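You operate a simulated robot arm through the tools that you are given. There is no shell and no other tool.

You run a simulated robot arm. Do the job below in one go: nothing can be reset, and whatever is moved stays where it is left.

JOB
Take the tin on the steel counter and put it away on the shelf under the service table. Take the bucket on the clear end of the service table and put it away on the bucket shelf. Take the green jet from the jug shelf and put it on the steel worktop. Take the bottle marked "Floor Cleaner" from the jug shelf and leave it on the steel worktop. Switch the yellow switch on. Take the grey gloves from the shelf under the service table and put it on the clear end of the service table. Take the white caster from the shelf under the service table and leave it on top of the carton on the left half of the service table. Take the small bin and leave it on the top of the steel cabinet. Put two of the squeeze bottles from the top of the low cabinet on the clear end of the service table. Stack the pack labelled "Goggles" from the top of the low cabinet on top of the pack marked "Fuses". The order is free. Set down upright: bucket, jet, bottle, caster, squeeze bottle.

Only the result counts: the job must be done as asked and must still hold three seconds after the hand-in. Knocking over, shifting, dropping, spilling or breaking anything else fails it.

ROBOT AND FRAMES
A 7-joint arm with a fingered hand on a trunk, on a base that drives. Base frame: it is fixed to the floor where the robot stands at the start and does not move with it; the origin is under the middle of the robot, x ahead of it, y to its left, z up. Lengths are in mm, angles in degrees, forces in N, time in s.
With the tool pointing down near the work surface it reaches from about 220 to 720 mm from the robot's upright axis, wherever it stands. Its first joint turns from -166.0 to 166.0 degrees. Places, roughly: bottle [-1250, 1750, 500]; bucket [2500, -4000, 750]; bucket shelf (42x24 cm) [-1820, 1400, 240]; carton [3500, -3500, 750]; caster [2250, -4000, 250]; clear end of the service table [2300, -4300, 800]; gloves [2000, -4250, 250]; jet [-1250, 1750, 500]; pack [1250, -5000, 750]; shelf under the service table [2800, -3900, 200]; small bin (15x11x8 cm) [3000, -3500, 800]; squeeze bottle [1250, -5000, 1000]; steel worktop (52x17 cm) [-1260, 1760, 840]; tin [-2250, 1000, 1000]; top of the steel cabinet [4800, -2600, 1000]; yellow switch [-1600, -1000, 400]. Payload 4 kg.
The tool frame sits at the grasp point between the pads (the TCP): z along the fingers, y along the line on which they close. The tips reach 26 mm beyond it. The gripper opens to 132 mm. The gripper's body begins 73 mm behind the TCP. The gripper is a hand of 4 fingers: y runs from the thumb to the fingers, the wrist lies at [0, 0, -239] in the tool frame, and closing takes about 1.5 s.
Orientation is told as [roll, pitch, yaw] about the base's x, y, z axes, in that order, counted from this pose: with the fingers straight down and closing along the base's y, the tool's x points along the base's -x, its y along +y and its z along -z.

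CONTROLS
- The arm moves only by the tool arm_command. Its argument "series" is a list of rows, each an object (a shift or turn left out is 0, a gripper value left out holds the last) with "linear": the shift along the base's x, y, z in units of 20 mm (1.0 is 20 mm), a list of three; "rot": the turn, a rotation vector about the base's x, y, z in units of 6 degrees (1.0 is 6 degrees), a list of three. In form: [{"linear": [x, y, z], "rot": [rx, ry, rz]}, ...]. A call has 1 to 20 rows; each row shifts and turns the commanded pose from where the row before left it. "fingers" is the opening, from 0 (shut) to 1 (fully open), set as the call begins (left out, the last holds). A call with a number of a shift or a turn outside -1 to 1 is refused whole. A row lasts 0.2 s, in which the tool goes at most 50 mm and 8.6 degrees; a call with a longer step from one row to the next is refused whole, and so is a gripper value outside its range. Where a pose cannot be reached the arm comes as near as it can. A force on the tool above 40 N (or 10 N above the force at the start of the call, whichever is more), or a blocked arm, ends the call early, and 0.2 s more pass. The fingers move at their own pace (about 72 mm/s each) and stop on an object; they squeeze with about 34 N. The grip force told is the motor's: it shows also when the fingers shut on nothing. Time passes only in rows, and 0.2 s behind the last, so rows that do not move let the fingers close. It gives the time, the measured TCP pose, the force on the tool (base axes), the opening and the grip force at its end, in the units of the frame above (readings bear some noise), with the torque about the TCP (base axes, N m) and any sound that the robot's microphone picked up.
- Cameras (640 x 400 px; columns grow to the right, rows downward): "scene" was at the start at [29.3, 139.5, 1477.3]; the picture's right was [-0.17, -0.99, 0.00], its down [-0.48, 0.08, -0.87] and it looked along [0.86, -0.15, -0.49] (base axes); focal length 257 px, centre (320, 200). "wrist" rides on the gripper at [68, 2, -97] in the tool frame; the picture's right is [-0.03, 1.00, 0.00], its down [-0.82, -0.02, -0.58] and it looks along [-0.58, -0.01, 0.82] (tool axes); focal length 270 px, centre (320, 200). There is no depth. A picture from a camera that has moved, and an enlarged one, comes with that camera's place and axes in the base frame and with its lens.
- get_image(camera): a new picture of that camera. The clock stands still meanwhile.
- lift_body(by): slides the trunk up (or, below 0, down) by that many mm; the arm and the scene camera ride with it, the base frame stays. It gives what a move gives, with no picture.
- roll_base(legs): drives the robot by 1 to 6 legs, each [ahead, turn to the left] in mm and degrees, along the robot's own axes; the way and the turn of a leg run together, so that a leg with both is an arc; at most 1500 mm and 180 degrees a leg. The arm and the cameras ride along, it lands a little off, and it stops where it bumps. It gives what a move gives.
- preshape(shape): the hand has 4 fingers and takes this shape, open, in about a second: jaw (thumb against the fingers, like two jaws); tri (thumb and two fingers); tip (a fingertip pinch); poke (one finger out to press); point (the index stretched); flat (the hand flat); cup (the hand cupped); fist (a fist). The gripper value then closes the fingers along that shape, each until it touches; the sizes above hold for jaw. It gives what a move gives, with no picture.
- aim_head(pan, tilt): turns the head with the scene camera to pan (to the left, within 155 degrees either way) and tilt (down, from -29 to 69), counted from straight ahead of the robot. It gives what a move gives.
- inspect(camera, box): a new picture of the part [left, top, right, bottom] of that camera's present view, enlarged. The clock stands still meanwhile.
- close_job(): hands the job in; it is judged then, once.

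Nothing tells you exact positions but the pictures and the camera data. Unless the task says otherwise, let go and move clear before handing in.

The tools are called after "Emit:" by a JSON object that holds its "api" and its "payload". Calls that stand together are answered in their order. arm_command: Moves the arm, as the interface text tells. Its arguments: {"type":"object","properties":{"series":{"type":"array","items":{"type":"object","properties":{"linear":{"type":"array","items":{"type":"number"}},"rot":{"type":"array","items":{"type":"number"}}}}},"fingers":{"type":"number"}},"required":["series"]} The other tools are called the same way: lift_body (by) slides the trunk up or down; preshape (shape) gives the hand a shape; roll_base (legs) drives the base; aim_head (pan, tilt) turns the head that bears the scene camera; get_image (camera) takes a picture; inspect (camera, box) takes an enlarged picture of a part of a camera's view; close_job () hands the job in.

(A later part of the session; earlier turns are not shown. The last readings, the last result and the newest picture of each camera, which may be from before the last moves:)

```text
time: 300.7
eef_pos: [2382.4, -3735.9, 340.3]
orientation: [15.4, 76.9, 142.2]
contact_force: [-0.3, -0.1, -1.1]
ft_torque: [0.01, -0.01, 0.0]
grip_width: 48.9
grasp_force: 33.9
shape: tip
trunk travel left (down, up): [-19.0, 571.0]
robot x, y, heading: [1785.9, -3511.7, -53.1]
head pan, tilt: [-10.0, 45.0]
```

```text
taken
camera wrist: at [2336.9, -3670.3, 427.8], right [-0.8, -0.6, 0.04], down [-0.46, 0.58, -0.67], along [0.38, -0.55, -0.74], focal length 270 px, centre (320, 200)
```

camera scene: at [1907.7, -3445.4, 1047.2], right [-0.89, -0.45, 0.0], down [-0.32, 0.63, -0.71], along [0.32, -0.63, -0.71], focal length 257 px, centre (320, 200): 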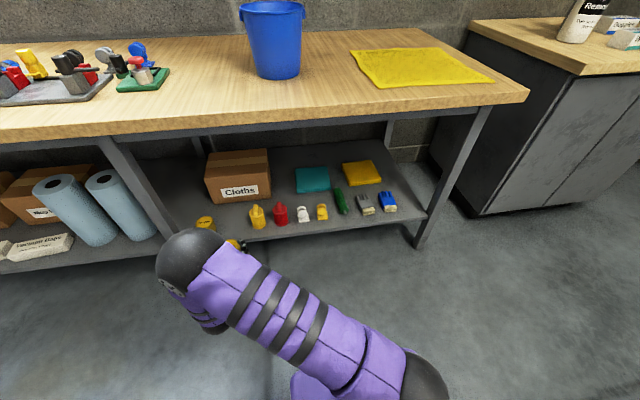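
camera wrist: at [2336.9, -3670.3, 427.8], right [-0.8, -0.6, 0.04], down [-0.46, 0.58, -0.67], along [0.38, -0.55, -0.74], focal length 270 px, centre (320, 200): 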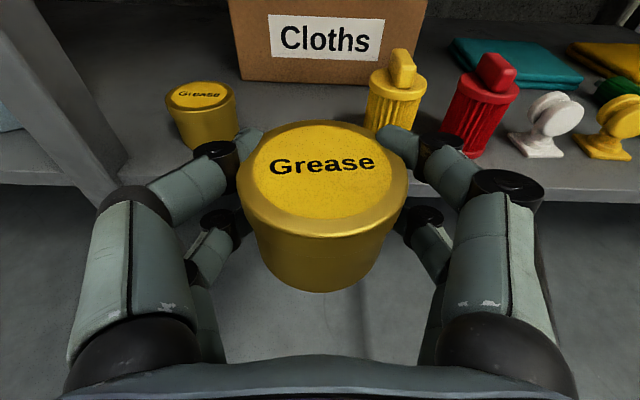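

Emit:
{"api": "arm_command", "payload": {"series": [{"linear": [0.6, 0.45, -0.6], "rot": [0, 0, 0.4]}, {"linear": [0.6, 0.45, -0.6]}, {"linear": [0, 0, -0.5]}, {"linear": [0.602, -0.799, 0]}, {"linear": [0.602, -0.799, 0]}, {"linear": [0.602, -0.799, 0]}, {"linear": [0.602, -0.799, 0]}, {"linear": [0.602, -0.799, 0]}, {}]}}

Emit:
{"api": "get_image", "payload": {"camera": "wrist"}}

Emit:
{"api": "get_image", "payload": {"camera": "scene"}}

```text
time: 302.7
eef_pos: [2466.8, -3796.5, 306.8]
orientation: [15.4, 76.8, 144.5]
contact_force: [-0.6, 0.3, -0.6]
ft_torque: [-0.01, 0.04, -0.03]
grip_width: 48.9
grasp_force: 34.1
shape: tip
trunk travel left (down, up): [-19.0, 571.0]
robot x, y, heading: [1785.9, -3511.7, -53.0]
head pan, tilt: [-10.0, 45.0]
```

```text
taken
camera wrist: at [2417.3, -3734.0, 393.3], right [-0.77, -0.63, 0.04], down [-0.49, 0.56, -0.67], along [0.4, -0.54, -0.74], focal length 270 px, centre (320, 200)
```

wrist: 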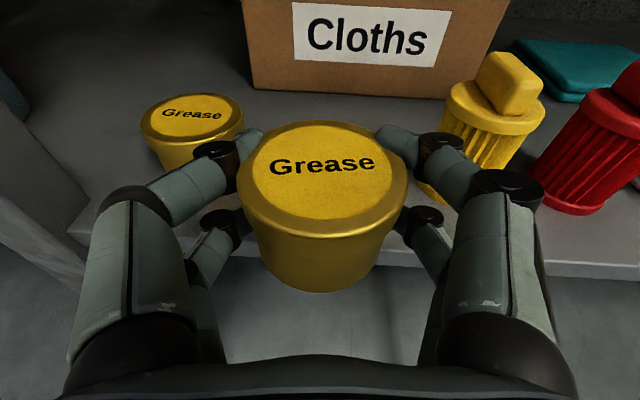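

```text
taken
camera scene: at [1907.7, -3445.4, 1047.2], right [-0.89, -0.45, 0.0], down [-0.32, 0.63, -0.71], along [0.32, -0.63, -0.71], focal length 257 px, centre (320, 200)
```

scene: 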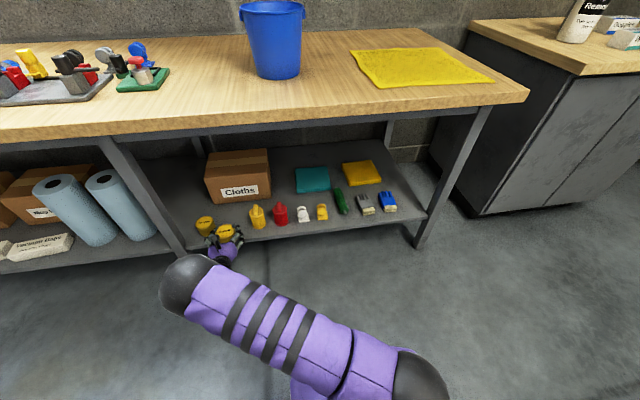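

Emit:
{"api": "arm_command", "payload": {"series": [{"linear": [-0.52, -0.39, 0]}, {"linear": [0.602, -0.799, 0]}, {"linear": [0.602, -0.799, 0]}, {"linear": [0.54, -0.72, 0]}, {}]}}

Emit:
{"api": "get_image", "payload": {"camera": "wrist"}}

```text
time: 303.9
eef_pos: [2490.1, -3852.8, 305.3]
orientation: [15.4, 76.9, 144.6]
contact_force: [-0.1, 0.5, -1.4]
ft_torque: [-0.01, -0.01, -0.01]
grip_width: 49.2
grasp_force: 34.1
shape: tip
trunk travel left (down, up): [-19.0, 571.0]
robot x, y, heading: [1784.7, -3514.7, -52.8]
head pan, tilt: [-10.0, 45.0]
```

```text
taken
camera wrist: at [2441.7, -3789.3, 393.5], right [-0.77, -0.63, 0.04], down [-0.49, 0.56, -0.67], along [0.4, -0.54, -0.74], focal length 270 px, centre (320, 200)
```

wrist: 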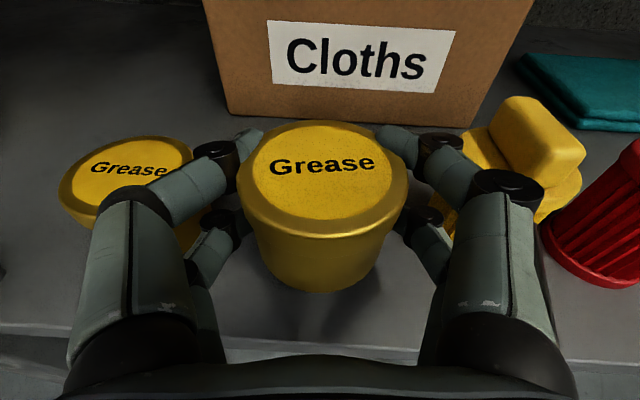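

Emit:
{"api": "arm_command", "payload": {"series": [{"linear": [0, 0, -0.3]}, {"linear": [0, 0, -0.2]}, {}]}}

Emit:
{"api": "arm_command", "payload": {"series": [{"linear": [0, 0, -0.2]}, {}]}}

Emit:
{"api": "arm_command", "payload": {"series": [{"linear": [0, 0, -0.2]}, {}]}}

Emit:
{"api": "arm_command", "payload": {"series": [{"linear": [0, 0, -0.2]}, {}]}}

```text
time: 304.7
eef_pos: [2489.7, -3851.8, 296.5]
orientation: [15.5, 76.8, 144.6]
contact_force: [-0.4, -0.3, -2.0]
ft_torque: [0.01, 0.0, 0.0]
grip_width: 48.9
grasp_force: 34.0
shape: tip
trunk travel left (down, up): [-19.0, 571.0]
robot x, y, heading: [1785.9, -3517.5, -53.2]
head pan, tilt: [-10.0, 45.0]
```

```text
time: 305.3
eef_pos: [2488.4, -3851.9, 292.3]
orientation: [15.5, 76.8, 144.6]
contact_force: [0.1, 0.4, -1.5]
ft_torque: [0.01, -0.02, -0.01]
grip_width: 48.9
grasp_force: 34.5
shape: tip
trunk travel left (down, up): [-19.0, 571.0]
robot x, y, heading: [1785.7, -3517.2, -53.0]
head pan, tilt: [-10.0, 45.0]
```

```text
time: 305.9
eef_pos: [2489.0, -3852.7, 288.1]
orientation: [15.5, 76.8, 144.5]
contact_force: [0.0, -0.2, -1.3]
ft_torque: [0.04, 0.03, 0.01]
grip_width: 48.9
grasp_force: 33.3
shape: tip
trunk travel left (down, up): [-19.0, 571.0]
robot x, y, heading: [1784.8, -3513.7, -52.9]
head pan, tilt: [-10.0, 45.0]
```

```text
time: 306.5
eef_pos: [2488.8, -3852.3, 283.8]
orientation: [15.4, 76.7, 144.5]
contact_force: [0.3, 0.2, -1.7]
ft_torque: [-0.03, 0.02, 0.03]
grip_width: 48.9
grasp_force: 33.3
shape: tip
trunk travel left (down, up): [-19.0, 571.0]
robot x, y, heading: [1786.0, -3515.7, -52.8]
head pan, tilt: [-10.0, 45.0]
```

Emit:
{"api": "arm_command", "payload": {"series": [{"linear": [0, 0, -0.2]}, {}]}}

Emit:
{"api": "arm_command", "payload": {"series": [{"linear": [0, 0, -0.2]}, {}]}}

Emit:
{"api": "arm_command", "payload": {"series": [{"linear": [0, 0, -0.2]}, {}]}}

Emit:
{"api": "get_image", "payload": {"camera": "wrist"}}

```text
time: 307.1
eef_pos: [2490.2, -3852.4, 279.4]
orientation: [15.4, 76.8, 144.6]
contact_force: [0.4, -0.5, -1.4]
ft_torque: [0.01, 0.0, 0.0]
grip_width: 48.9
grasp_force: 33.9
shape: tip
trunk travel left (down, up): [-19.0, 571.0]
robot x, y, heading: [1785.2, -3516.8, -53.0]
head pan, tilt: [-10.0, 45.0]
```

```text
time: 307.7
eef_pos: [2489.9, -3851.3, 275.6]
orientation: [15.4, 76.8, 144.6]
contact_force: [0.0, 0.1, -2.5]
ft_torque: [0.01, -0.02, -0.01]
grip_width: 49.2
grasp_force: 34.3
shape: tip
trunk travel left (down, up): [-19.0, 571.0]
robot x, y, heading: [1779.3, -3514.2, -52.7]
head pan, tilt: [-10.0, 45.0]
```

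```text
time: 308.3
eef_pos: [2489.3, -3851.3, 272.8]
orientation: [15.5, 76.9, 144.7]
contact_force: [-0.1, 0.0, 0.4]
ft_torque: [0.05, 0.03, -0.03]
grip_width: 49.2
grasp_force: 33.9
shape: tip
trunk travel left (down, up): [-19.0, 571.0]
robot x, y, heading: [1784.8, -3516.2, -52.8]
head pan, tilt: [-10.0, 45.0]
```

```text
taken
camera wrist: at [2440.7, -3788.2, 360.0], right [-0.77, -0.63, 0.04], down [-0.49, 0.56, -0.67], along [0.4, -0.54, -0.74], focal length 270 px, centre (320, 200)
```

wrist: 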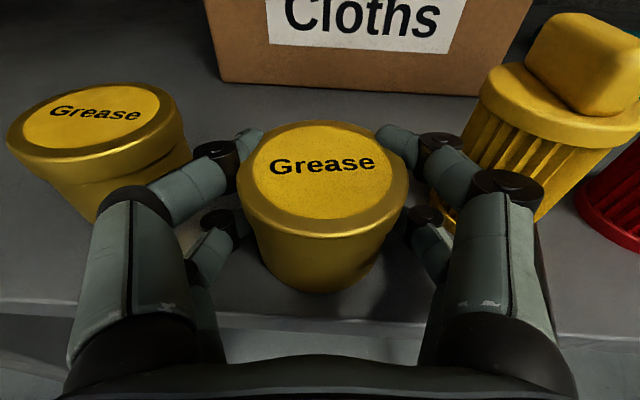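

Emit:
{"api": "arm_command", "payload": {"series": [{"linear": [0, 0, -0.1]}, {}]}}

Emit:
{"api": "arm_command", "payload": {"series": [{}, {}, {}, {}], "fingers": 0.62}}

Emit:
{"api": "get_image", "payload": {"camera": "wrist"}}

```text
time: 308.9
eef_pos: [2488.1, -3852.6, 272.5]
orientation: [15.4, 77.0, 144.5]
contact_force: [-0.5, -1.9, 6.8]
ft_torque: [0.13, 0.02, -0.01]
grip_width: 49.0
grasp_force: 33.8
shape: tip
trunk travel left (down, up): [-19.0, 571.0]
robot x, y, heading: [1785.8, -3511.0, -53.0]
head pan, tilt: [-10.0, 45.0]
```

```text
time: 309.9
eef_pos: [2489.3, -3853.2, 272.0]
orientation: [15.5, 76.9, 144.6]
contact_force: [-2.2, -2.3, 6.8]
ft_torque: [-0.02, -0.2, -0.08]
grip_width: 78.4
grasp_force: 0.1
shape: tip
trunk travel left (down, up): [-19.0, 571.0]
robot x, y, heading: [1783.3, -3519.3, -53.0]
head pan, tilt: [-10.0, 45.0]
```

```text
taken
camera wrist: at [2440.6, -3788.4, 358.3], right [-0.77, -0.63, 0.04], down [-0.49, 0.56, -0.67], along [0.4, -0.54, -0.74], focal length 270 px, centre (320, 200)
```

wrist: 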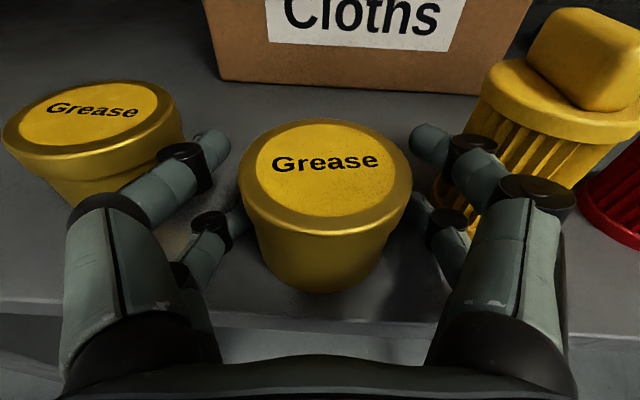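

Emit:
{"api": "arm_command", "payload": {"series": [{"linear": [0, 0, 0.3]}, {"linear": [-0.15, 0.2, 0]}, {"linear": [-0.3, 0.4, 0]}, {"linear": [-0.3, 0.4, 0]}, {"linear": [-0.45, 0.6, 0]}, {"linear": [-0.6, 0.8, 0]}, {"linear": [-0.6, 0.8, 0]}, {"linear": [-0.6, 0.8, 0]}, {"linear": [-0.6, 0.8, 0]}, {"linear": [-0.6, 0.8, 0]}]}}

Emit:
{"api": "get_image", "payload": {"camera": "wrist"}}

```text
time: 312.1
eef_pos: [2405.4, -3739.4, 275.9]
orientation: [15.3, 76.8, 144.7]
contact_force: [0.1, -0.2, 0.0]
ft_torque: [0.0, 0.04, -0.04]
grip_width: 81.2
grasp_force: 0.1
shape: tip
trunk travel left (down, up): [-19.0, 571.0]
robot x, y, heading: [1786.3, -3516.3, -52.8]
head pan, tilt: [-10.0, 45.0]
```

```text
taken
camera wrist: at [2357.3, -3675.6, 364.5], right [-0.77, -0.63, 0.04], down [-0.49, 0.56, -0.67], along [0.4, -0.54, -0.74], focal length 270 px, centre (320, 200)
```

wrist: 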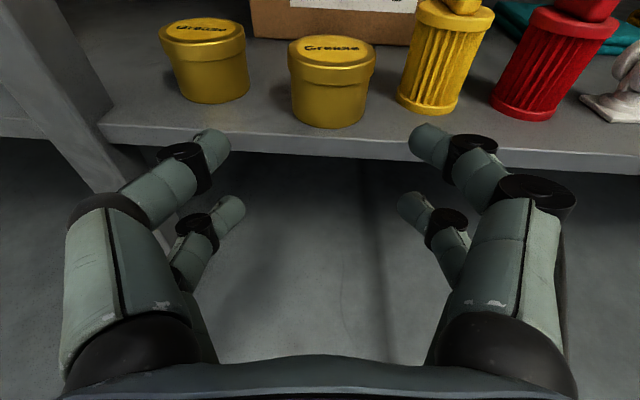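

The tin is on the shelf and its neighbours are untouched. Next the white caster: I shift the hand right in front of it.

Emit:
{"api": "arm_command", "payload": {"series": [{"linear": [-0.8, -0.6, 0.19]}, {"linear": [-0.8, -0.6, 0.19]}, {"linear": [-0.8, -0.6, 0.19]}, {"linear": [-0.8, -0.6, 0.19]}, {"linear": [-0.8, -0.6, 0.19]}, {"linear": [-0.8, -0.6, 0.19]}, {"linear": [-0.8, -0.6, 0.19]}, {"linear": [-0.8, -0.6, 0.19]}, {"linear": [-0.8, -0.6, 0.19]}, {"linear": [-0.8, -0.6, 0.19]}, {"linear": [-0.8, -0.6, 0.19]}, {"linear": [-0.8, -0.6, 0.19]}, {"linear": [-0.8, -0.6, 0.19]}, {}]}}

Emit:
{"api": "get_image", "payload": {"camera": "wrist"}}

```text
time: 315.1
eef_pos: [2197.7, -3896.7, 325.7]
orientation: [15.4, 76.9, 144.6]
contact_force: [0.7, -0.6, -0.4]
ft_torque: [0.03, 0.03, 0.0]
grip_width: 81.4
grasp_force: 0.0
shape: tip
trunk travel left (down, up): [-19.0, 571.0]
robot x, y, heading: [1789.1, -3512.0, -53.1]
head pan, tilt: [-10.0, 45.0]
```

```text
taken
camera wrist: at [2149.6, -3832.7, 413.6], right [-0.77, -0.63, 0.04], down [-0.49, 0.56, -0.67], along [0.4, -0.54, -0.74], focal length 270 px, centre (320, 200)
```

wrist: 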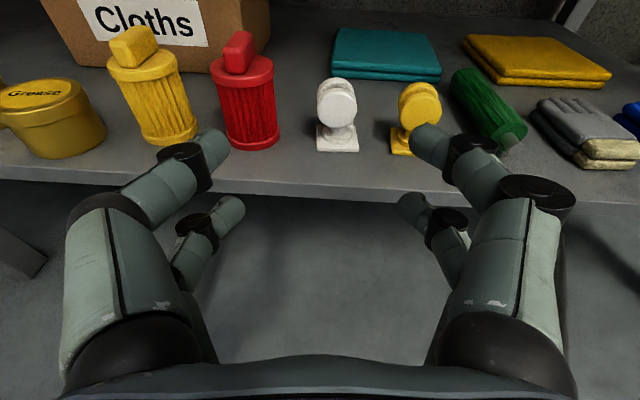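

Emit:
{"api": "arm_command", "payload": {"series": [{"linear": [-0.64, -0.48, -0.85]}, {"linear": [0, 0, -0.85]}, {"linear": [0, 0, -0.85]}, {"linear": [0.602, -0.799, 0]}, {"linear": [0.602, -0.799, 0]}, {"linear": [0.602, -0.799, 0]}, {"linear": [0.602, -0.799, 0]}, {"linear": [0.602, -0.799, 0]}, {}], "fingers": 0.48}}

Emit:
{"api": "get_image", "payload": {"camera": "wrist"}}

```text
time: 317.1
eef_pos: [2243.1, -3983.7, 274.7]
orientation: [15.5, 76.7, 144.6]
contact_force: [-0.2, 0.1, 0.2]
ft_torque: [0.0, -0.01, 0.01]
grip_width: 63.8
grasp_force: 0.1
shape: tip
trunk travel left (down, up): [-19.0, 571.0]
robot x, y, heading: [1786.4, -3515.1, -53.0]
head pan, tilt: [-10.0, 45.0]
```

```text
taken
camera wrist: at [2195.9, -3920.3, 362.4], right [-0.77, -0.63, 0.04], down [-0.49, 0.56, -0.67], along [0.4, -0.54, -0.74], focal length 270 px, centre (320, 200)
```

wrist: 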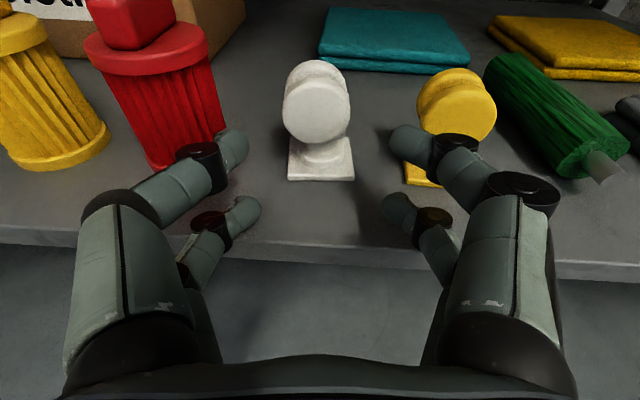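

Emit:
{"api": "arm_command", "payload": {"series": [{"linear": [0.572, -0.759, 0]}, {"linear": [0.572, -0.759, 0]}, {"linear": [0.572, -0.759, 0]}, {"linear": [0.572, -0.759, -0.2]}, {}]}}

Emit:
{"api": "get_image", "payload": {"camera": "wrist"}}

```text
time: 318.3
eef_pos: [2289.3, -4044.4, 269.6]
orientation: [15.5, 77.0, 144.5]
contact_force: [0.8, 0.8, 0.8]
ft_torque: [-0.01, 0.02, -0.02]
grip_width: 63.8
grasp_force: 0.1
shape: tip
trunk travel left (down, up): [-19.0, 571.0]
robot x, y, heading: [1787.0, -3515.2, -53.1]
head pan, tilt: [-10.0, 45.0]
```

```text
taken
camera wrist: at [2241.3, -3981.0, 358.6], right [-0.77, -0.63, 0.04], down [-0.49, 0.56, -0.67], along [0.4, -0.54, -0.74], focal length 270 px, centre (320, 200)
```

wrist: 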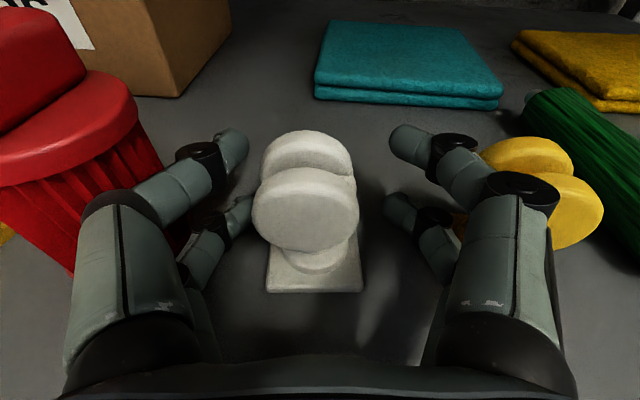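

Emit:
{"api": "arm_command", "payload": {"series": [{"linear": [-0.04, 0.47, 0]}, {}]}}

Emit:
{"api": "arm_command", "payload": {"series": [{}, {}, {}, {}, {}, {}, {}], "fingers": 0.05}}

Emit:
{"api": "get_image", "payload": {"camera": "wrist"}}

```text
time: 318.9
eef_pos: [2289.3, -4035.9, 270.5]
orientation: [15.4, 76.9, 144.6]
contact_force: [0.6, -1.4, 2.7]
ft_torque: [-0.04, -0.16, -0.1]
grip_width: 63.0
grasp_force: 0.1
shape: tip
trunk travel left (down, up): [-19.0, 571.0]
robot x, y, heading: [1782.3, -3514.7, -52.9]
head pan, tilt: [-10.0, 45.0]
```

```text
time: 320.5
eef_pos: [2289.3, -4036.0, 269.1]
orientation: [15.4, 76.9, 144.5]
contact_force: [0.0, -0.2, 0.0]
ft_torque: [-0.01, -0.02, 0.05]
grip_width: 7.1
grasp_force: 33.6
shape: tip
trunk travel left (down, up): [-19.0, 571.0]
robot x, y, heading: [1783.9, -3515.0, -52.6]
head pan, tilt: [-10.0, 45.0]
```

```text
taken
camera wrist: at [2240.5, -3972.4, 357.8], right [-0.77, -0.63, 0.04], down [-0.49, 0.56, -0.67], along [0.4, -0.54, -0.74], focal length 270 px, centre (320, 200)
```

wrist: 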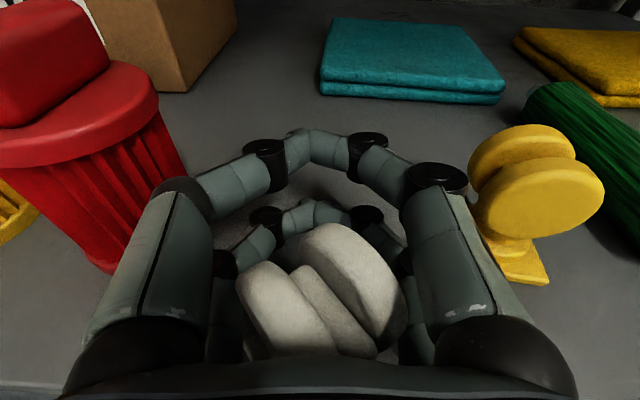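

The fingertips closed in front of the caster and turned it. I open again carefully and look.

Emit:
{"api": "arm_command", "payload": {"series": [{}, {}, {}, {}, {}], "fingers": 0.48}}

Emit:
{"api": "get_image", "payload": {"camera": "wrist"}}

```text
time: 321.7
eef_pos: [2289.7, -4035.5, 269.7]
orientation: [15.4, 76.9, 144.6]
contact_force: [0.0, 0.4, -0.2]
ft_torque: [-0.03, -0.03, -0.01]
grip_width: 63.1
grasp_force: 0.0
shape: tip
trunk travel left (down, up): [-19.0, 571.0]
robot x, y, heading: [1787.1, -3513.1, -52.8]
head pan, tilt: [-10.0, 45.0]
```

```text
taken
camera wrist: at [2240.4, -3972.4, 357.8], right [-0.77, -0.63, 0.04], down [-0.49, 0.56, -0.67], along [0.4, -0.54, -0.74], focal length 270 px, centre (320, 200)
```

wrist: 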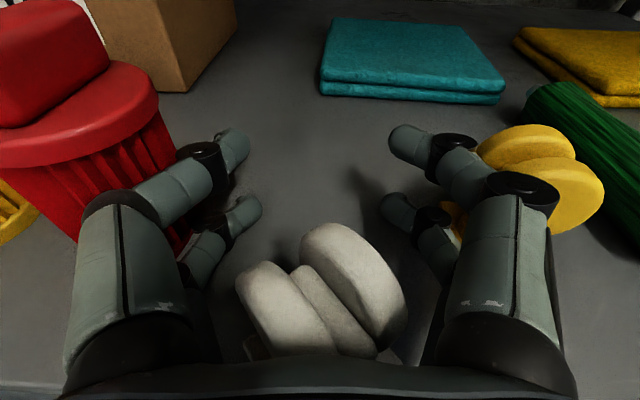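

Emit:
{"api": "arm_command", "payload": {"series": [{}, {}, {"linear": [-0.3, 0.4, 0]}, {"linear": [-0.6, 0.8, 0]}, {"linear": [-0.6, 0.8, 0]}, {"linear": [-0.6, 0.8, 0]}, {}], "fingers": 0.58}}

Emit:
{"api": "get_image", "payload": {"camera": "wrist"}}

```text
time: 323.3
eef_pos: [2247.1, -3979.5, 270.5]
orientation: [15.5, 77.0, 144.4]
contact_force: [1.6, -2.5, 6.2]
ft_torque: [0.03, -0.36, -0.13]
grip_width: 76.0
grasp_force: 0.2
shape: tip
trunk travel left (down, up): [-19.0, 571.0]
robot x, y, heading: [1789.0, -3514.8, -52.9]
head pan, tilt: [-10.0, 45.0]
```

```text
taken
camera wrist: at [2198.7, -3916.0, 358.7], right [-0.77, -0.63, 0.04], down [-0.49, 0.56, -0.67], along [0.4, -0.54, -0.74], focal length 270 px, centre (320, 200)
```

wrist: 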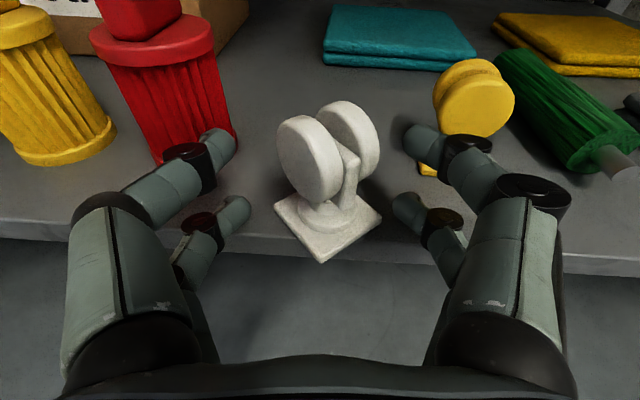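

The caster still stands upright, only rotated, and sits right at the fingertips now. I raise slightly and close in stages.

Emit:
{"api": "arm_command", "payload": {"series": [{"linear": [0, 0, 0.35]}, {"linear": [-0.15, -0.12, 0]}, {}]}}

Emit:
{"api": "arm_command", "payload": {"series": [{}, {}, {}, {}], "fingers": 0.3}}

Emit:
{"api": "get_image", "payload": {"camera": "wrist"}}

```text
time: 324.1
eef_pos: [2244.0, -3983.1, 278.1]
orientation: [15.4, 76.9, 144.7]
contact_force: [0.1, 0.0, -0.4]
ft_torque: [-0.03, 0.01, -0.03]
grip_width: 76.1
grasp_force: 0.0
shape: tip
trunk travel left (down, up): [-19.0, 571.0]
robot x, y, heading: [1786.2, -3516.7, -52.8]
head pan, tilt: [-10.0, 45.0]
```

```text
time: 325.1
eef_pos: [2245.3, -3981.8, 277.1]
orientation: [15.4, 76.8, 144.6]
contact_force: [0.4, -0.3, 0.2]
ft_torque: [0.01, 0.03, -0.04]
grip_width: 40.2
grasp_force: 0.1
shape: tip
trunk travel left (down, up): [-19.0, 571.0]
robot x, y, heading: [1782.0, -3512.4, -53.0]
head pan, tilt: [-10.0, 45.0]
```

```text
taken
camera wrist: at [2196.3, -3918.9, 365.5], right [-0.77, -0.63, 0.04], down [-0.49, 0.56, -0.67], along [0.4, -0.54, -0.74], focal length 270 px, centre (320, 200)
```

wrist: 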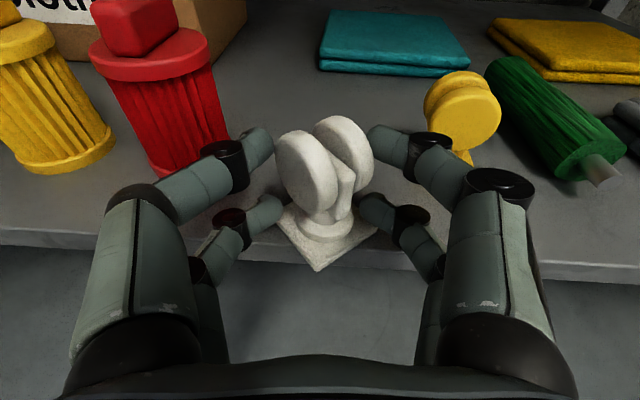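

Emit:
{"api": "arm_command", "payload": {"series": [{}, {}, {}], "fingers": 0.16}}

Emit:
{"api": "get_image", "payload": {"camera": "wrist"}}

```text
time: 325.9
eef_pos: [2244.7, -3981.4, 277.9]
orientation: [15.3, 76.9, 144.6]
contact_force: [0.1, 0.6, 2.9]
ft_torque: [0.04, -0.07, 0.02]
grip_width: 30.5
grasp_force: 34.4
shape: tip
trunk travel left (down, up): [-19.0, 571.0]
robot x, y, heading: [1785.0, -3513.5, -53.2]
head pan, tilt: [-10.0, 45.0]
```

```text
taken
camera wrist: at [2196.4, -3919.0, 366.0], right [-0.77, -0.63, 0.04], down [-0.49, 0.56, -0.67], along [0.4, -0.54, -0.74], focal length 270 px, centre (320, 200)
```

wrist: 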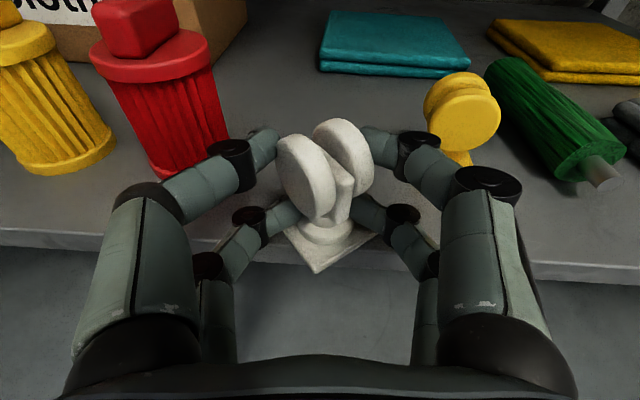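

Emit:
{"api": "arm_command", "payload": {"series": [{}, {}], "fingers": 0.05}}

Emit:
{"api": "arm_command", "payload": {"series": [{"linear": [0, 0, 0.4]}, {"linear": [0, 0, 0.5]}, {"linear": [0, 0, 0.5]}, {}]}}

Emit:
{"api": "get_image", "payload": {"camera": "wrist"}}

```text
time: 326.5
eef_pos: [2244.9, -3982.3, 278.2]
orientation: [15.3, 77.0, 144.6]
contact_force: [1.1, -0.1, 4.6]
ft_torque: [0.06, -0.07, 0.02]
grip_width: 30.5
grasp_force: 33.9
shape: tip
trunk travel left (down, up): [-19.0, 571.0]
robot x, y, heading: [1787.3, -3512.4, -53.1]
head pan, tilt: [-10.0, 45.0]
```

```text
time: 327.5
eef_pos: [2244.4, -3982.0, 305.6]
orientation: [15.4, 76.9, 144.6]
contact_force: [0.3, -0.2, -1.3]
ft_torque: [0.01, -0.01, -0.03]
grip_width: 30.5
grasp_force: 33.7
shape: tip
trunk travel left (down, up): [-19.0, 571.0]
robot x, y, heading: [1784.1, -3513.3, -53.1]
head pan, tilt: [-10.0, 45.0]
```

```text
taken
camera wrist: at [2195.8, -3918.8, 393.2], right [-0.77, -0.63, 0.04], down [-0.49, 0.56, -0.67], along [0.4, -0.54, -0.74], focal length 270 px, centre (320, 200)
```

wrist: 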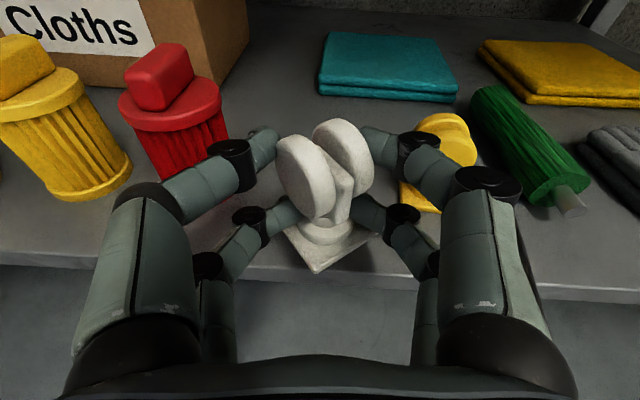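

The caster is gripped well and upright. I retreat from the shelf, raise the arm, and prepare to drive to the left end of the table where the carton stands.

Emit:
{"api": "arm_command", "payload": {"series": [{"linear": [-0.602, 0.799, 0]}, {"linear": [-0.602, 0.799, 0]}, {"linear": [-0.602, 0.799, 0]}, {"linear": [-0.602, 0.799, 0]}, {"linear": [-0.602, 0.799, 0]}, {"linear": [-0.602, 0.799, 0]}, {"linear": [-0.602, 0.799, 0]}, {"linear": [0, 0, 1]}, {"linear": [0, 0, 1]}, {"linear": [0, 0, 1]}, {"linear": [0, 0, 1]}, {"linear": [0, 0, 1]}, {"linear": [0, 0, 1]}, {"linear": [0, 0, 1]}, {"linear": [0, 0, 1]}, {"linear": [0, 0, 1]}, {"linear": [0, 0, 1]}]}}

Emit:
{"api": "arm_command", "payload": {"series": [{"linear": [0, 0, 1]}, {"linear": [0, 0, 1]}, {"linear": [0, 0, 1]}, {"linear": [0, 0, 1]}, {"linear": [0, 0, 1]}, {"linear": [0, 0, 1]}, {"linear": [0, 0, 1]}, {}]}}

Emit:
{"api": "lift_body", "payload": {"by": 400}}

Emit:
{"api": "aim_head", "payload": {"pan": 60, "tilt": 25}}

Emit:
{"api": "get_image", "payload": {"camera": "scene"}}

Emit:
{"api": "get_image", "payload": {"camera": "wrist"}}

```text
time: 331.1
eef_pos: [2196.4, -3894.1, 491.4]
orientation: [15.6, 76.8, 144.9]
contact_force: [0.1, -0.6, -2.1]
ft_torque: [-0.04, 0.0, -0.03]
grip_width: 30.3
grasp_force: 34.2
shape: tip
out of reach, approached as far as the arm can: row 11, 12, 13, 14, 15, 16
trunk travel left (down, up): [-19.0, 571.0]
robot x, y, heading: [1788.4, -3513.3, -52.9]
head pan, tilt: [-10.0, 45.0]
```

```text
time: 332.9
eef_pos: [2196.5, -3894.9, 629.7]
orientation: [15.5, 76.8, 144.7]
contact_force: [-0.9, 0.6, -0.9]
ft_torque: [0.0, 0.03, 0.02]
grip_width: 30.3
grasp_force: 34.0
shape: tip
out of reach, approached as far as the arm can: row 1
trunk travel left (down, up): [-19.0, 571.0]
robot x, y, heading: [1784.2, -3514.6, -52.8]
head pan, tilt: [-10.0, 45.0]
```

```text
time: 334.7
eef_pos: [2194.4, -3892.5, 784.5]
orientation: [14.6, 75.0, 143.7]
contact_force: [-5.8, 6.8, 0.8]
ft_torque: [0.2, 0.15, -0.05]
grip_width: 29.5
grasp_force: 34.4
shape: tip
trunk travel left (down, up): [-184.0, 406.0]
robot x, y, heading: [1785.7, -3516.5, -52.9]
head pan, tilt: [-10.0, 45.0]
stopped: the force on the tool passed its limit at 55 N (the readings are from after the stop); the commanded pose is now the measured one
```

```text
time: 336.1
eef_pos: [2194.2, -3892.7, 783.3]
orientation: [14.6, 75.0, 143.7]
contact_force: [-5.8, 8.3, 1.7]
ft_torque: [0.23, 0.16, -0.02]
grip_width: 29.5
grasp_force: 33.9
shape: tip
trunk travel left (down, up): [-184.0, 406.0]
robot x, y, heading: [1785.0, -3511.7, -53.0]
head pan, tilt: [60.0, 25.0]
```

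```text
taken
camera scene: at [1961.5, -3361.1, 1243.1], right [0.12, -0.99, 0.0], down [-0.42, -0.05, -0.91], along [0.9, 0.11, -0.42], focal length 257 px, centre (320, 200)
```

scene: 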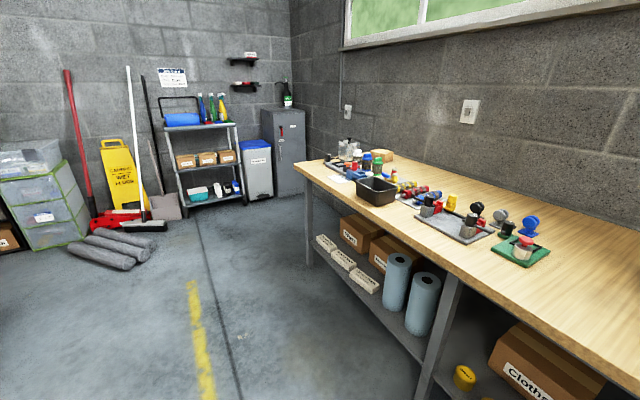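

```text
taken
camera wrist: at [2147.4, -3830.3, 873.6], right [-0.77, -0.63, 0.04], down [-0.5, 0.57, -0.65], along [0.39, -0.52, -0.76], focal length 270 px, centre (320, 200)
```

wrist: 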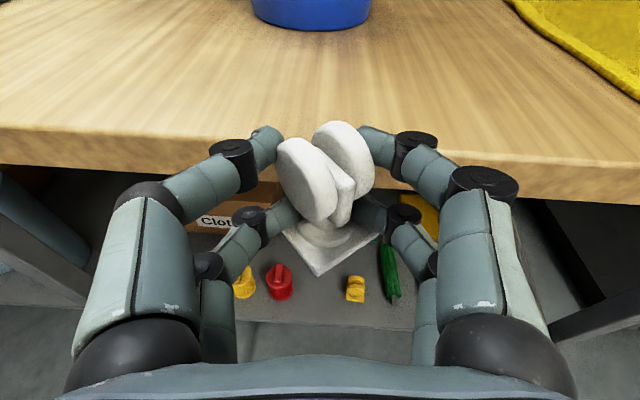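

The fingertips touched the overhanging table edge while rising. I back away first, then lift.

Emit:
{"api": "arm_command", "payload": {"series": [{"linear": [-0.3, 0.4, 0]}, {"linear": [-0.6, 0.8, 0]}, {"linear": [-0.6, 0.8, 0]}, {"linear": [-0.6, 0.8, 0]}, {}]}}

Emit:
{"api": "get_image", "payload": {"camera": "wrist"}}

```text
time: 337.4
eef_pos: [2185.0, -3853.0, 802.8]
orientation: [14.4, 74.9, 143.5]
contact_force: [-0.7, 0.4, -1.3]
ft_torque: [0.01, 0.0, 0.02]
grip_width: 29.5
grasp_force: 34.1
shape: tip
out of reach, approached as far as the arm can: row 2, 3, 4
trunk travel left (down, up): [-184.0, 406.0]
robot x, y, heading: [1781.5, -3516.6, -53.0]
head pan, tilt: [60.0, 25.0]
```

```text
taken
camera wrist: at [2139.3, -3791.9, 892.2], right [-0.77, -0.63, 0.04], down [-0.5, 0.58, -0.64], along [0.38, -0.52, -0.76], focal length 270 px, centre (320, 200)
```

wrist: 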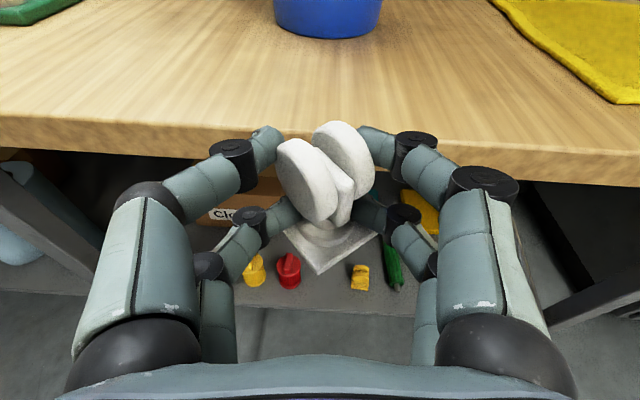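

Emit:
{"api": "lift_body", "payload": {"by": 240}}

Emit:
{"api": "get_image", "payload": {"camera": "wrist"}}

Emit:
{"api": "inspect", "payload": {"camera": "scene", "box": [100, 60, 340, 210]}}

Emit:
{"api": "inspect", "payload": {"camera": "scene", "box": [280, 120, 440, 220]}}

```text
time: 339.9
eef_pos: [2185.5, -3854.9, 1042.1]
orientation: [14.4, 75.0, 143.5]
contact_force: [0.1, 0.1, -1.1]
ft_torque: [-0.01, -0.02, -0.03]
grip_width: 29.4
grasp_force: 34.0
shape: tip
trunk travel left (down, up): [-424.0, 166.0]
robot x, y, heading: [1782.8, -3514.0, -53.0]
head pan, tilt: [60.0, 25.0]
```

```text
taken
camera wrist: at [2139.3, -3792.1, 1132.1], right [-0.77, -0.63, 0.04], down [-0.5, 0.58, -0.64], along [0.38, -0.52, -0.76], focal length 270 px, centre (320, 200)
```

wrist: 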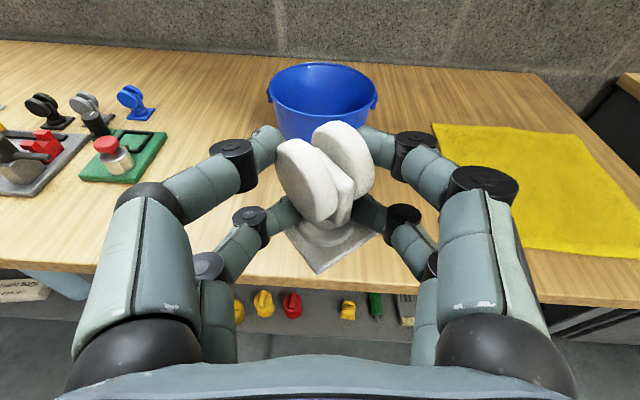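

```text
2.67 times, centred on (220, 135) of scene
camera zoom: at [1962.1, -3361.8, 1483.1], right [0.12, -0.99, 0.0], down [-0.42, -0.05, -0.91], along [0.9, 0.11, -0.42], focal length 686 px, centre (587, 373)
```

zoom: 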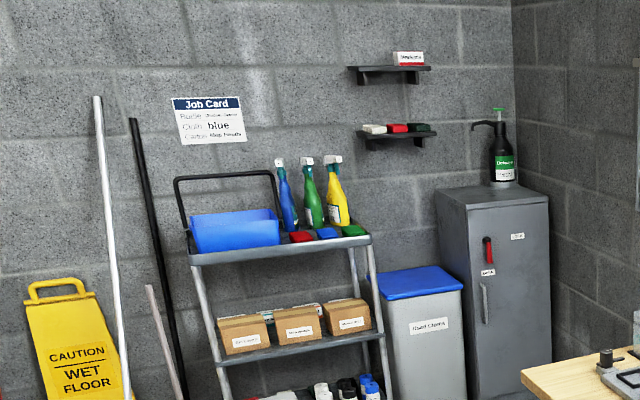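

```text
4.00 times, centred on (360, 170) of scene
camera zoom: at [1962.1, -3361.8, 1483.1], right [0.12, -0.99, 0.0], down [-0.42, -0.05, -0.91], along [0.9, 0.11, -0.42], focal length 1029 px, centre (160, 320)
```

zoom: 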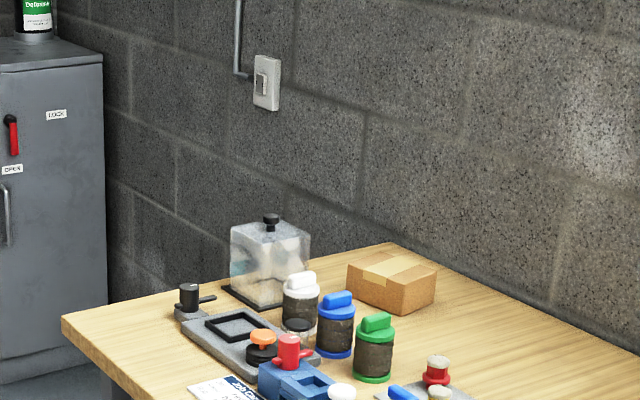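

Caster secure. I fold nothing further (arm is compact) and drive along the table front toward its left end.

Emit:
{"api": "roll_base", "payload": {"legs": [[0, 90], [1100, 0], [1000, 0]]}}

Emit:
{"api": "aim_head", "payload": {"pan": -40, "tilt": 30}}

Emit:
{"api": "get_image", "payload": {"camera": "scene"}}

Emit:
{"api": "aim_head", "payload": {"pan": 20, "tilt": 30}}

Emit:
{"api": "get_image", "payload": {"camera": "scene"}}

```text
time: 354.6
eef_pos: [3841.3, -1858.1, 1042.5]
orientation: [14.4, 74.9, -127.4]
contact_force: [-0.5, -0.7, -1.3]
ft_torque: [-0.02, 0.0, -0.01]
grip_width: 29.5
grasp_force: 34.0
shape: tip
trunk travel left (down, up): [-424.0, 166.0]
robot x, y, heading: [3495.1, -2255.3, 36.0]
head pan, tilt: [60.0, 25.0]
```

```text
time: 356.3
eef_pos: [3841.3, -1858.6, 1042.2]
orientation: [14.4, 74.9, -127.4]
contact_force: [0.4, -0.2, -1.6]
ft_torque: [-0.01, 0.03, -0.04]
grip_width: 29.7
grasp_force: 33.9
shape: tip
trunk travel left (down, up): [-424.0, 166.0]
robot x, y, heading: [3494.0, -2251.2, 36.0]
head pan, tilt: [-40.0, 30.0]
```

```text
taken
camera scene: at [3447.0, -2168.7, 1475.2], right [-0.07, -1.0, 0.0], down [-0.5, 0.03, -0.87], along [0.86, -0.06, -0.5], focal length 257 px, centre (320, 200)
```

scene: 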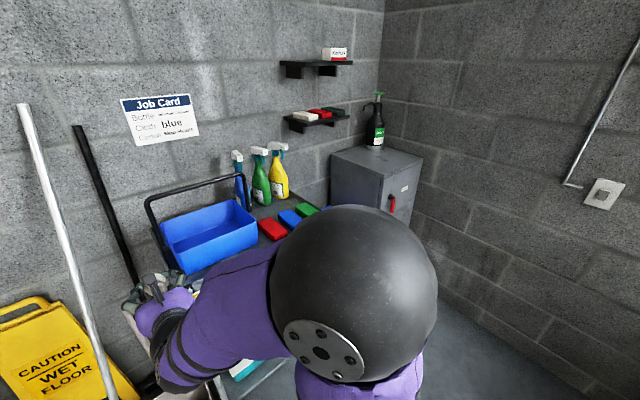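

```text
time: 357.6
eef_pos: [3839.7, -1858.3, 1041.6]
orientation: [14.3, 74.9, -127.4]
contact_force: [0.3, -0.5, -1.2]
ft_torque: [-0.01, 0.03, -0.02]
grip_width: 29.8
grasp_force: 33.7
shape: tip
trunk travel left (down, up): [-424.0, 166.0]
robot x, y, heading: [3499.6, -2251.8, 36.1]
head pan, tilt: [20.0, 30.0]
```

```text
taken
camera scene: at [3407.2, -2087.5, 1475.2], right [0.83, -0.56, 0.0], down [-0.28, -0.41, -0.87], along [0.48, 0.72, -0.5], focal length 257 px, centre (320, 200)
```

scene: 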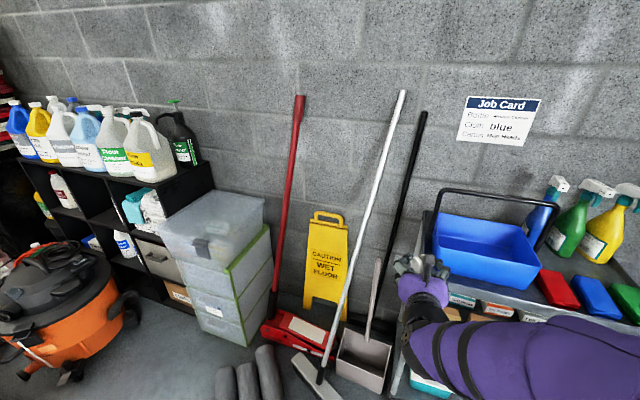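

I came closer to the cart on this side than estimated; no contact, but I back up right away.

Emit:
{"api": "roll_base", "payload": {"legs": [[-330, 0]]}}

Emit:
{"api": "aim_head", "payload": {"pan": -75, "tilt": 35}}

Emit:
{"api": "get_image", "payload": {"camera": "scene"}}

Emit:
{"api": "aim_head", "payload": {"pan": -10, "tilt": 30}}

Emit:
{"api": "get_image", "payload": {"camera": "scene"}}

```text
time: 359.8
eef_pos: [3578.1, -2052.1, 1042.0]
orientation: [14.4, 75.0, -127.9]
contact_force: [0.0, -1.0, -1.4]
ft_torque: [-0.06, 0.02, 0.0]
grip_width: 29.8
grasp_force: 34.2
shape: tip
trunk travel left (down, up): [-424.0, 166.0]
robot x, y, heading: [3231.1, -2450.0, 35.6]
head pan, tilt: [20.0, 30.0]
```

```text
time: 361.5
eef_pos: [3577.8, -2052.4, 1041.7]
orientation: [14.4, 74.9, -127.9]
contact_force: [-0.4, -0.4, -1.9]
ft_torque: [0.0, 0.01, 0.01]
grip_width: 29.7
grasp_force: 33.7
shape: tip
trunk travel left (down, up): [-424.0, 166.0]
robot x, y, heading: [3227.5, -2445.3, 35.6]
head pan, tilt: [-75.0, 35.0]
```

```text
taken
camera scene: at [3160.0, -2409.5, 1467.4], right [-0.63, -0.77, 0.0], down [-0.44, 0.36, -0.82], along [0.63, -0.52, -0.57], focal length 257 px, centre (320, 200)
```

scene: 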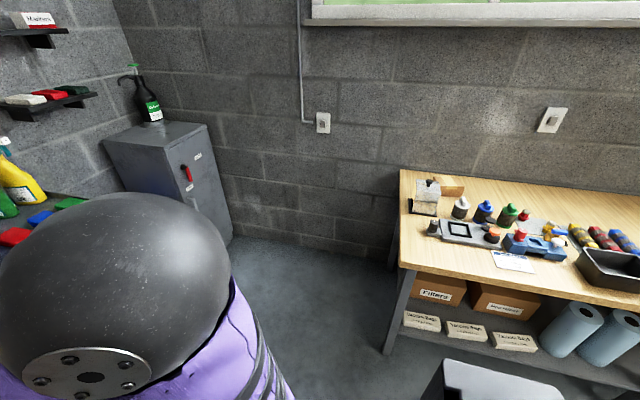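

```text
time: 362.9
eef_pos: [3578.8, -2052.5, 1041.6]
orientation: [14.4, 75.0, -127.8]
contact_force: [0.2, -0.9, -1.2]
ft_torque: [0.0, 0.01, -0.03]
grip_width: 29.7
grasp_force: 33.2
shape: tip
trunk travel left (down, up): [-424.0, 166.0]
robot x, y, heading: [3227.9, -2443.4, 35.6]
head pan, tilt: [-10.0, 30.0]
```

```text
taken
camera scene: at [3173.3, -2314.6, 1475.2], right [0.43, -0.9, 0.0], down [-0.45, -0.22, -0.87], along [0.78, 0.37, -0.5], focal length 257 px, centre (320, 200)
```

scene: 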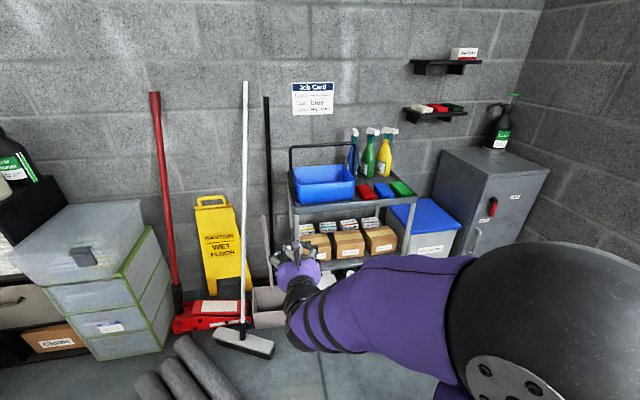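

Now I turn so that I can reverse into the free space left of the table, then face the carton.

Emit:
{"api": "roll_base", "payload": {"legs": [[0, 108], [-850, 0]]}}

Emit:
{"api": "aim_head", "payload": {"pan": 70, "tilt": 35}}

Emit:
{"api": "get_image", "payload": {"camera": "scene"}}

Emit:
{"api": "aim_head", "payload": {"pan": 150, "tilt": 35}}

Emit:
{"api": "get_image", "payload": {"camera": "scene"}}

```text
time: 372.4
eef_pos: [3439.5, -2737.7, 1042.3]
orientation: [14.4, 74.8, -20.1]
contact_force: [0.3, 0.2, -1.2]
ft_torque: [-0.03, 0.0, -0.02]
grip_width: 29.8
grasp_force: 34.1
shape: tip
trunk travel left (down, up): [-424.0, 166.0]
robot x, y, heading: [3916.5, -2949.8, 143.6]
head pan, tilt: [-10.0, 30.0]
```

```text
time: 374.0
eef_pos: [3438.6, -2738.0, 1041.8]
orientation: [14.5, 75.0, -20.0]
contact_force: [-0.3, 0.9, -0.3]
ft_torque: [-0.04, -0.03, 0.02]
grip_width: 29.5
grasp_force: 33.9
shape: tip
trunk travel left (down, up): [-424.0, 166.0]
robot x, y, heading: [3919.6, -2949.0, 143.4]
head pan, tilt: [70.0, 35.0]
```

```text
taken
camera scene: at [3802.5, -3154.6, 1467.4], right [-0.55, 0.83, 0.0], down [0.48, 0.32, -0.82], along [-0.68, -0.45, -0.57], focal length 257 px, centre (320, 200)
```

scene: 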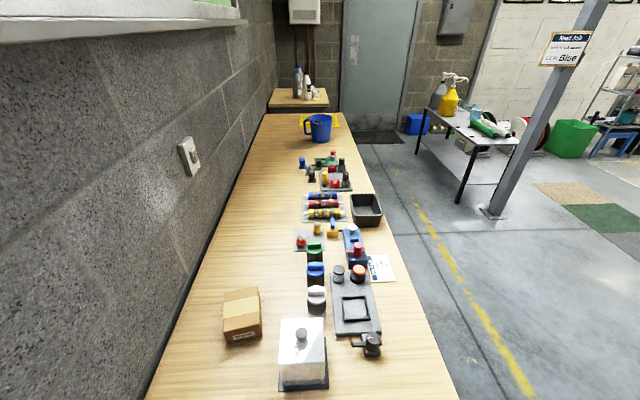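

```text
time: 375.5
eef_pos: [3438.8, -2737.5, 1042.6]
orientation: [14.4, 74.9, -20.0]
contact_force: [0.4, -1.1, -0.4]
ft_torque: [-0.01, -0.02, -0.03]
grip_width: 29.5
grasp_force: 34.0
shape: tip
trunk travel left (down, up): [-424.0, 166.0]
robot x, y, heading: [3919.3, -2951.3, 143.7]
head pan, tilt: [150.0, 35.0]
```

```text
taken
camera scene: at [3911.1, -3186.6, 1467.4], right [-0.92, -0.4, 0.0], down [-0.23, 0.53, -0.82], along [0.33, -0.75, -0.57], focal length 257 px, centre (320, 200)
```

scene: 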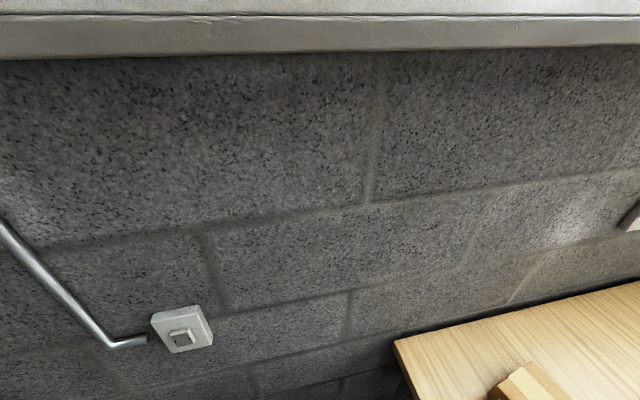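

I have a clear view along the table: the carton stands near the wall with a free lane to it. I turn to face along the table.

Emit:
{"api": "roll_base", "payload": {"legs": [[0, 73.3]]}}

Emit:
{"api": "aim_head", "payload": {"pan": 10, "tilt": 40}}

Emit:
{"api": "get_image", "payload": {"camera": "scene"}}

Emit:
{"api": "get_image", "payload": {"camera": "wrist"}}

```text
time: 379.4
eef_pos: [3576.8, -3346.9, 1041.8]
orientation: [14.4, 74.9, 53.1]
contact_force: [0.1, -0.9, -1.0]
ft_torque: [0.01, -0.04, -0.01]
grip_width: 29.8
grasp_force: 34.3
shape: tip
trunk travel left (down, up): [-424.0, 166.0]
robot x, y, heading: [3918.3, -2947.5, -143.4]
head pan, tilt: [150.0, 35.0]
```

```text
time: 381.6
eef_pos: [3576.5, -3346.6, 1040.4]
orientation: [14.4, 74.8, 53.0]
contact_force: [-0.9, -0.3, -0.6]
ft_torque: [0.03, 0.01, 0.03]
grip_width: 29.8
grasp_force: 34.3
shape: tip
trunk travel left (down, up): [-424.0, 166.0]
robot x, y, heading: [3915.1, -2949.9, -143.2]
head pan, tilt: [10.0, 40.0]
```

```text
taken
camera scene: at [3999.2, -3096.0, 1459.8], right [-0.73, 0.69, 0.0], down [0.44, 0.47, -0.77], along [-0.53, -0.56, -0.64], focal length 257 px, centre (320, 200)
```

scene: 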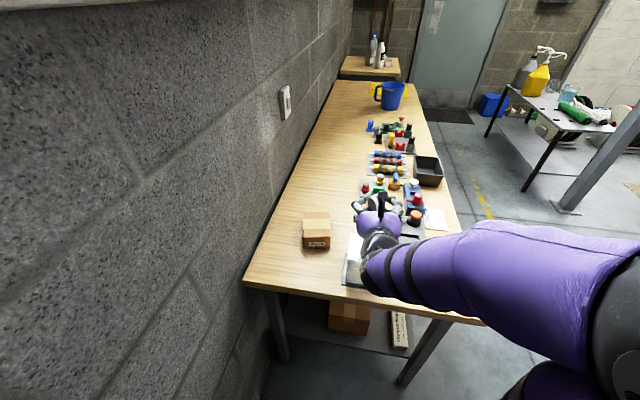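

```text
taken
camera wrist: at [3637.6, -3301.9, 1132.1], right [-0.63, 0.78, 0.04], down [0.58, 0.5, -0.64], along [-0.52, -0.38, -0.76], focal length 270 px, centre (320, 200)
```

wrist: 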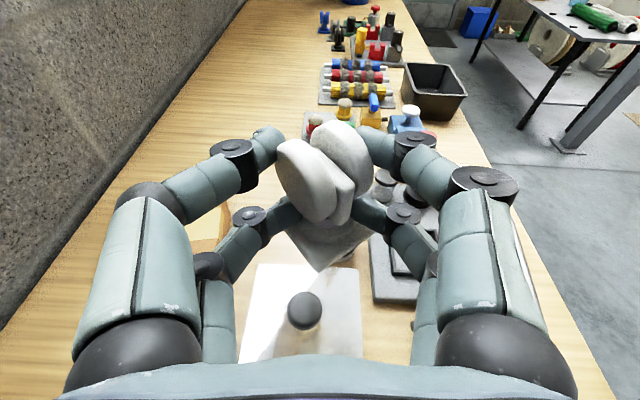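

Emit:
{"api": "arm_command", "payload": {"series": [{"linear": [0.588, -0.788, 0]}, {"linear": [0.588, -0.788, 0]}, {"linear": [0.588, -0.788, 0]}, {"linear": [0.588, -0.788, 0]}, {"linear": [0.588, -0.788, 0]}, {"linear": [0.588, -0.788, 0]}, {"linear": [0.588, -0.788, 0]}, {"linear": [0.588, -0.788, 0]}, {"linear": [0.588, -0.788, 0]}, {"linear": [-0.8, -0.6, 0]}, {"linear": [-0.8, -0.6, 0]}, {}]}}

Emit:
{"api": "get_image", "payload": {"camera": "wrist"}}

Emit:
{"api": "get_image", "payload": {"camera": "scene"}}

```text
time: 384.2
eef_pos: [3649.1, -3514.0, 1042.6]
orientation: [14.6, 74.9, 53.1]
contact_force: [-0.7, 0.5, -1.8]
ft_torque: [0.02, 0.01, 0.0]
grip_width: 29.6
grasp_force: 34.4
shape: tip
trunk travel left (down, up): [-424.0, 166.0]
robot x, y, heading: [3916.9, -2946.7, -143.5]
head pan, tilt: [10.0, 40.0]
```

```text
taken
camera wrist: at [3711.2, -3468.2, 1131.7], right [-0.63, 0.78, 0.04], down [0.58, 0.5, -0.64], along [-0.52, -0.38, -0.76], focal length 270 px, centre (320, 200)
```

wrist: 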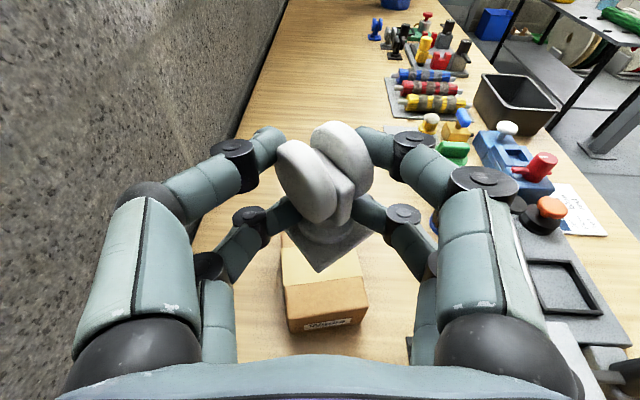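

```text
taken
camera scene: at [3999.1, -3096.2, 1459.8], right [-0.73, 0.69, 0.0], down [0.44, 0.47, -0.77], along [-0.53, -0.56, -0.64], focal length 257 px, centre (320, 200)
```

scene: 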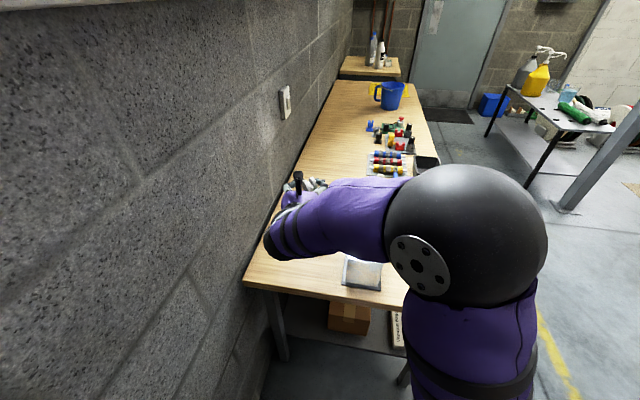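

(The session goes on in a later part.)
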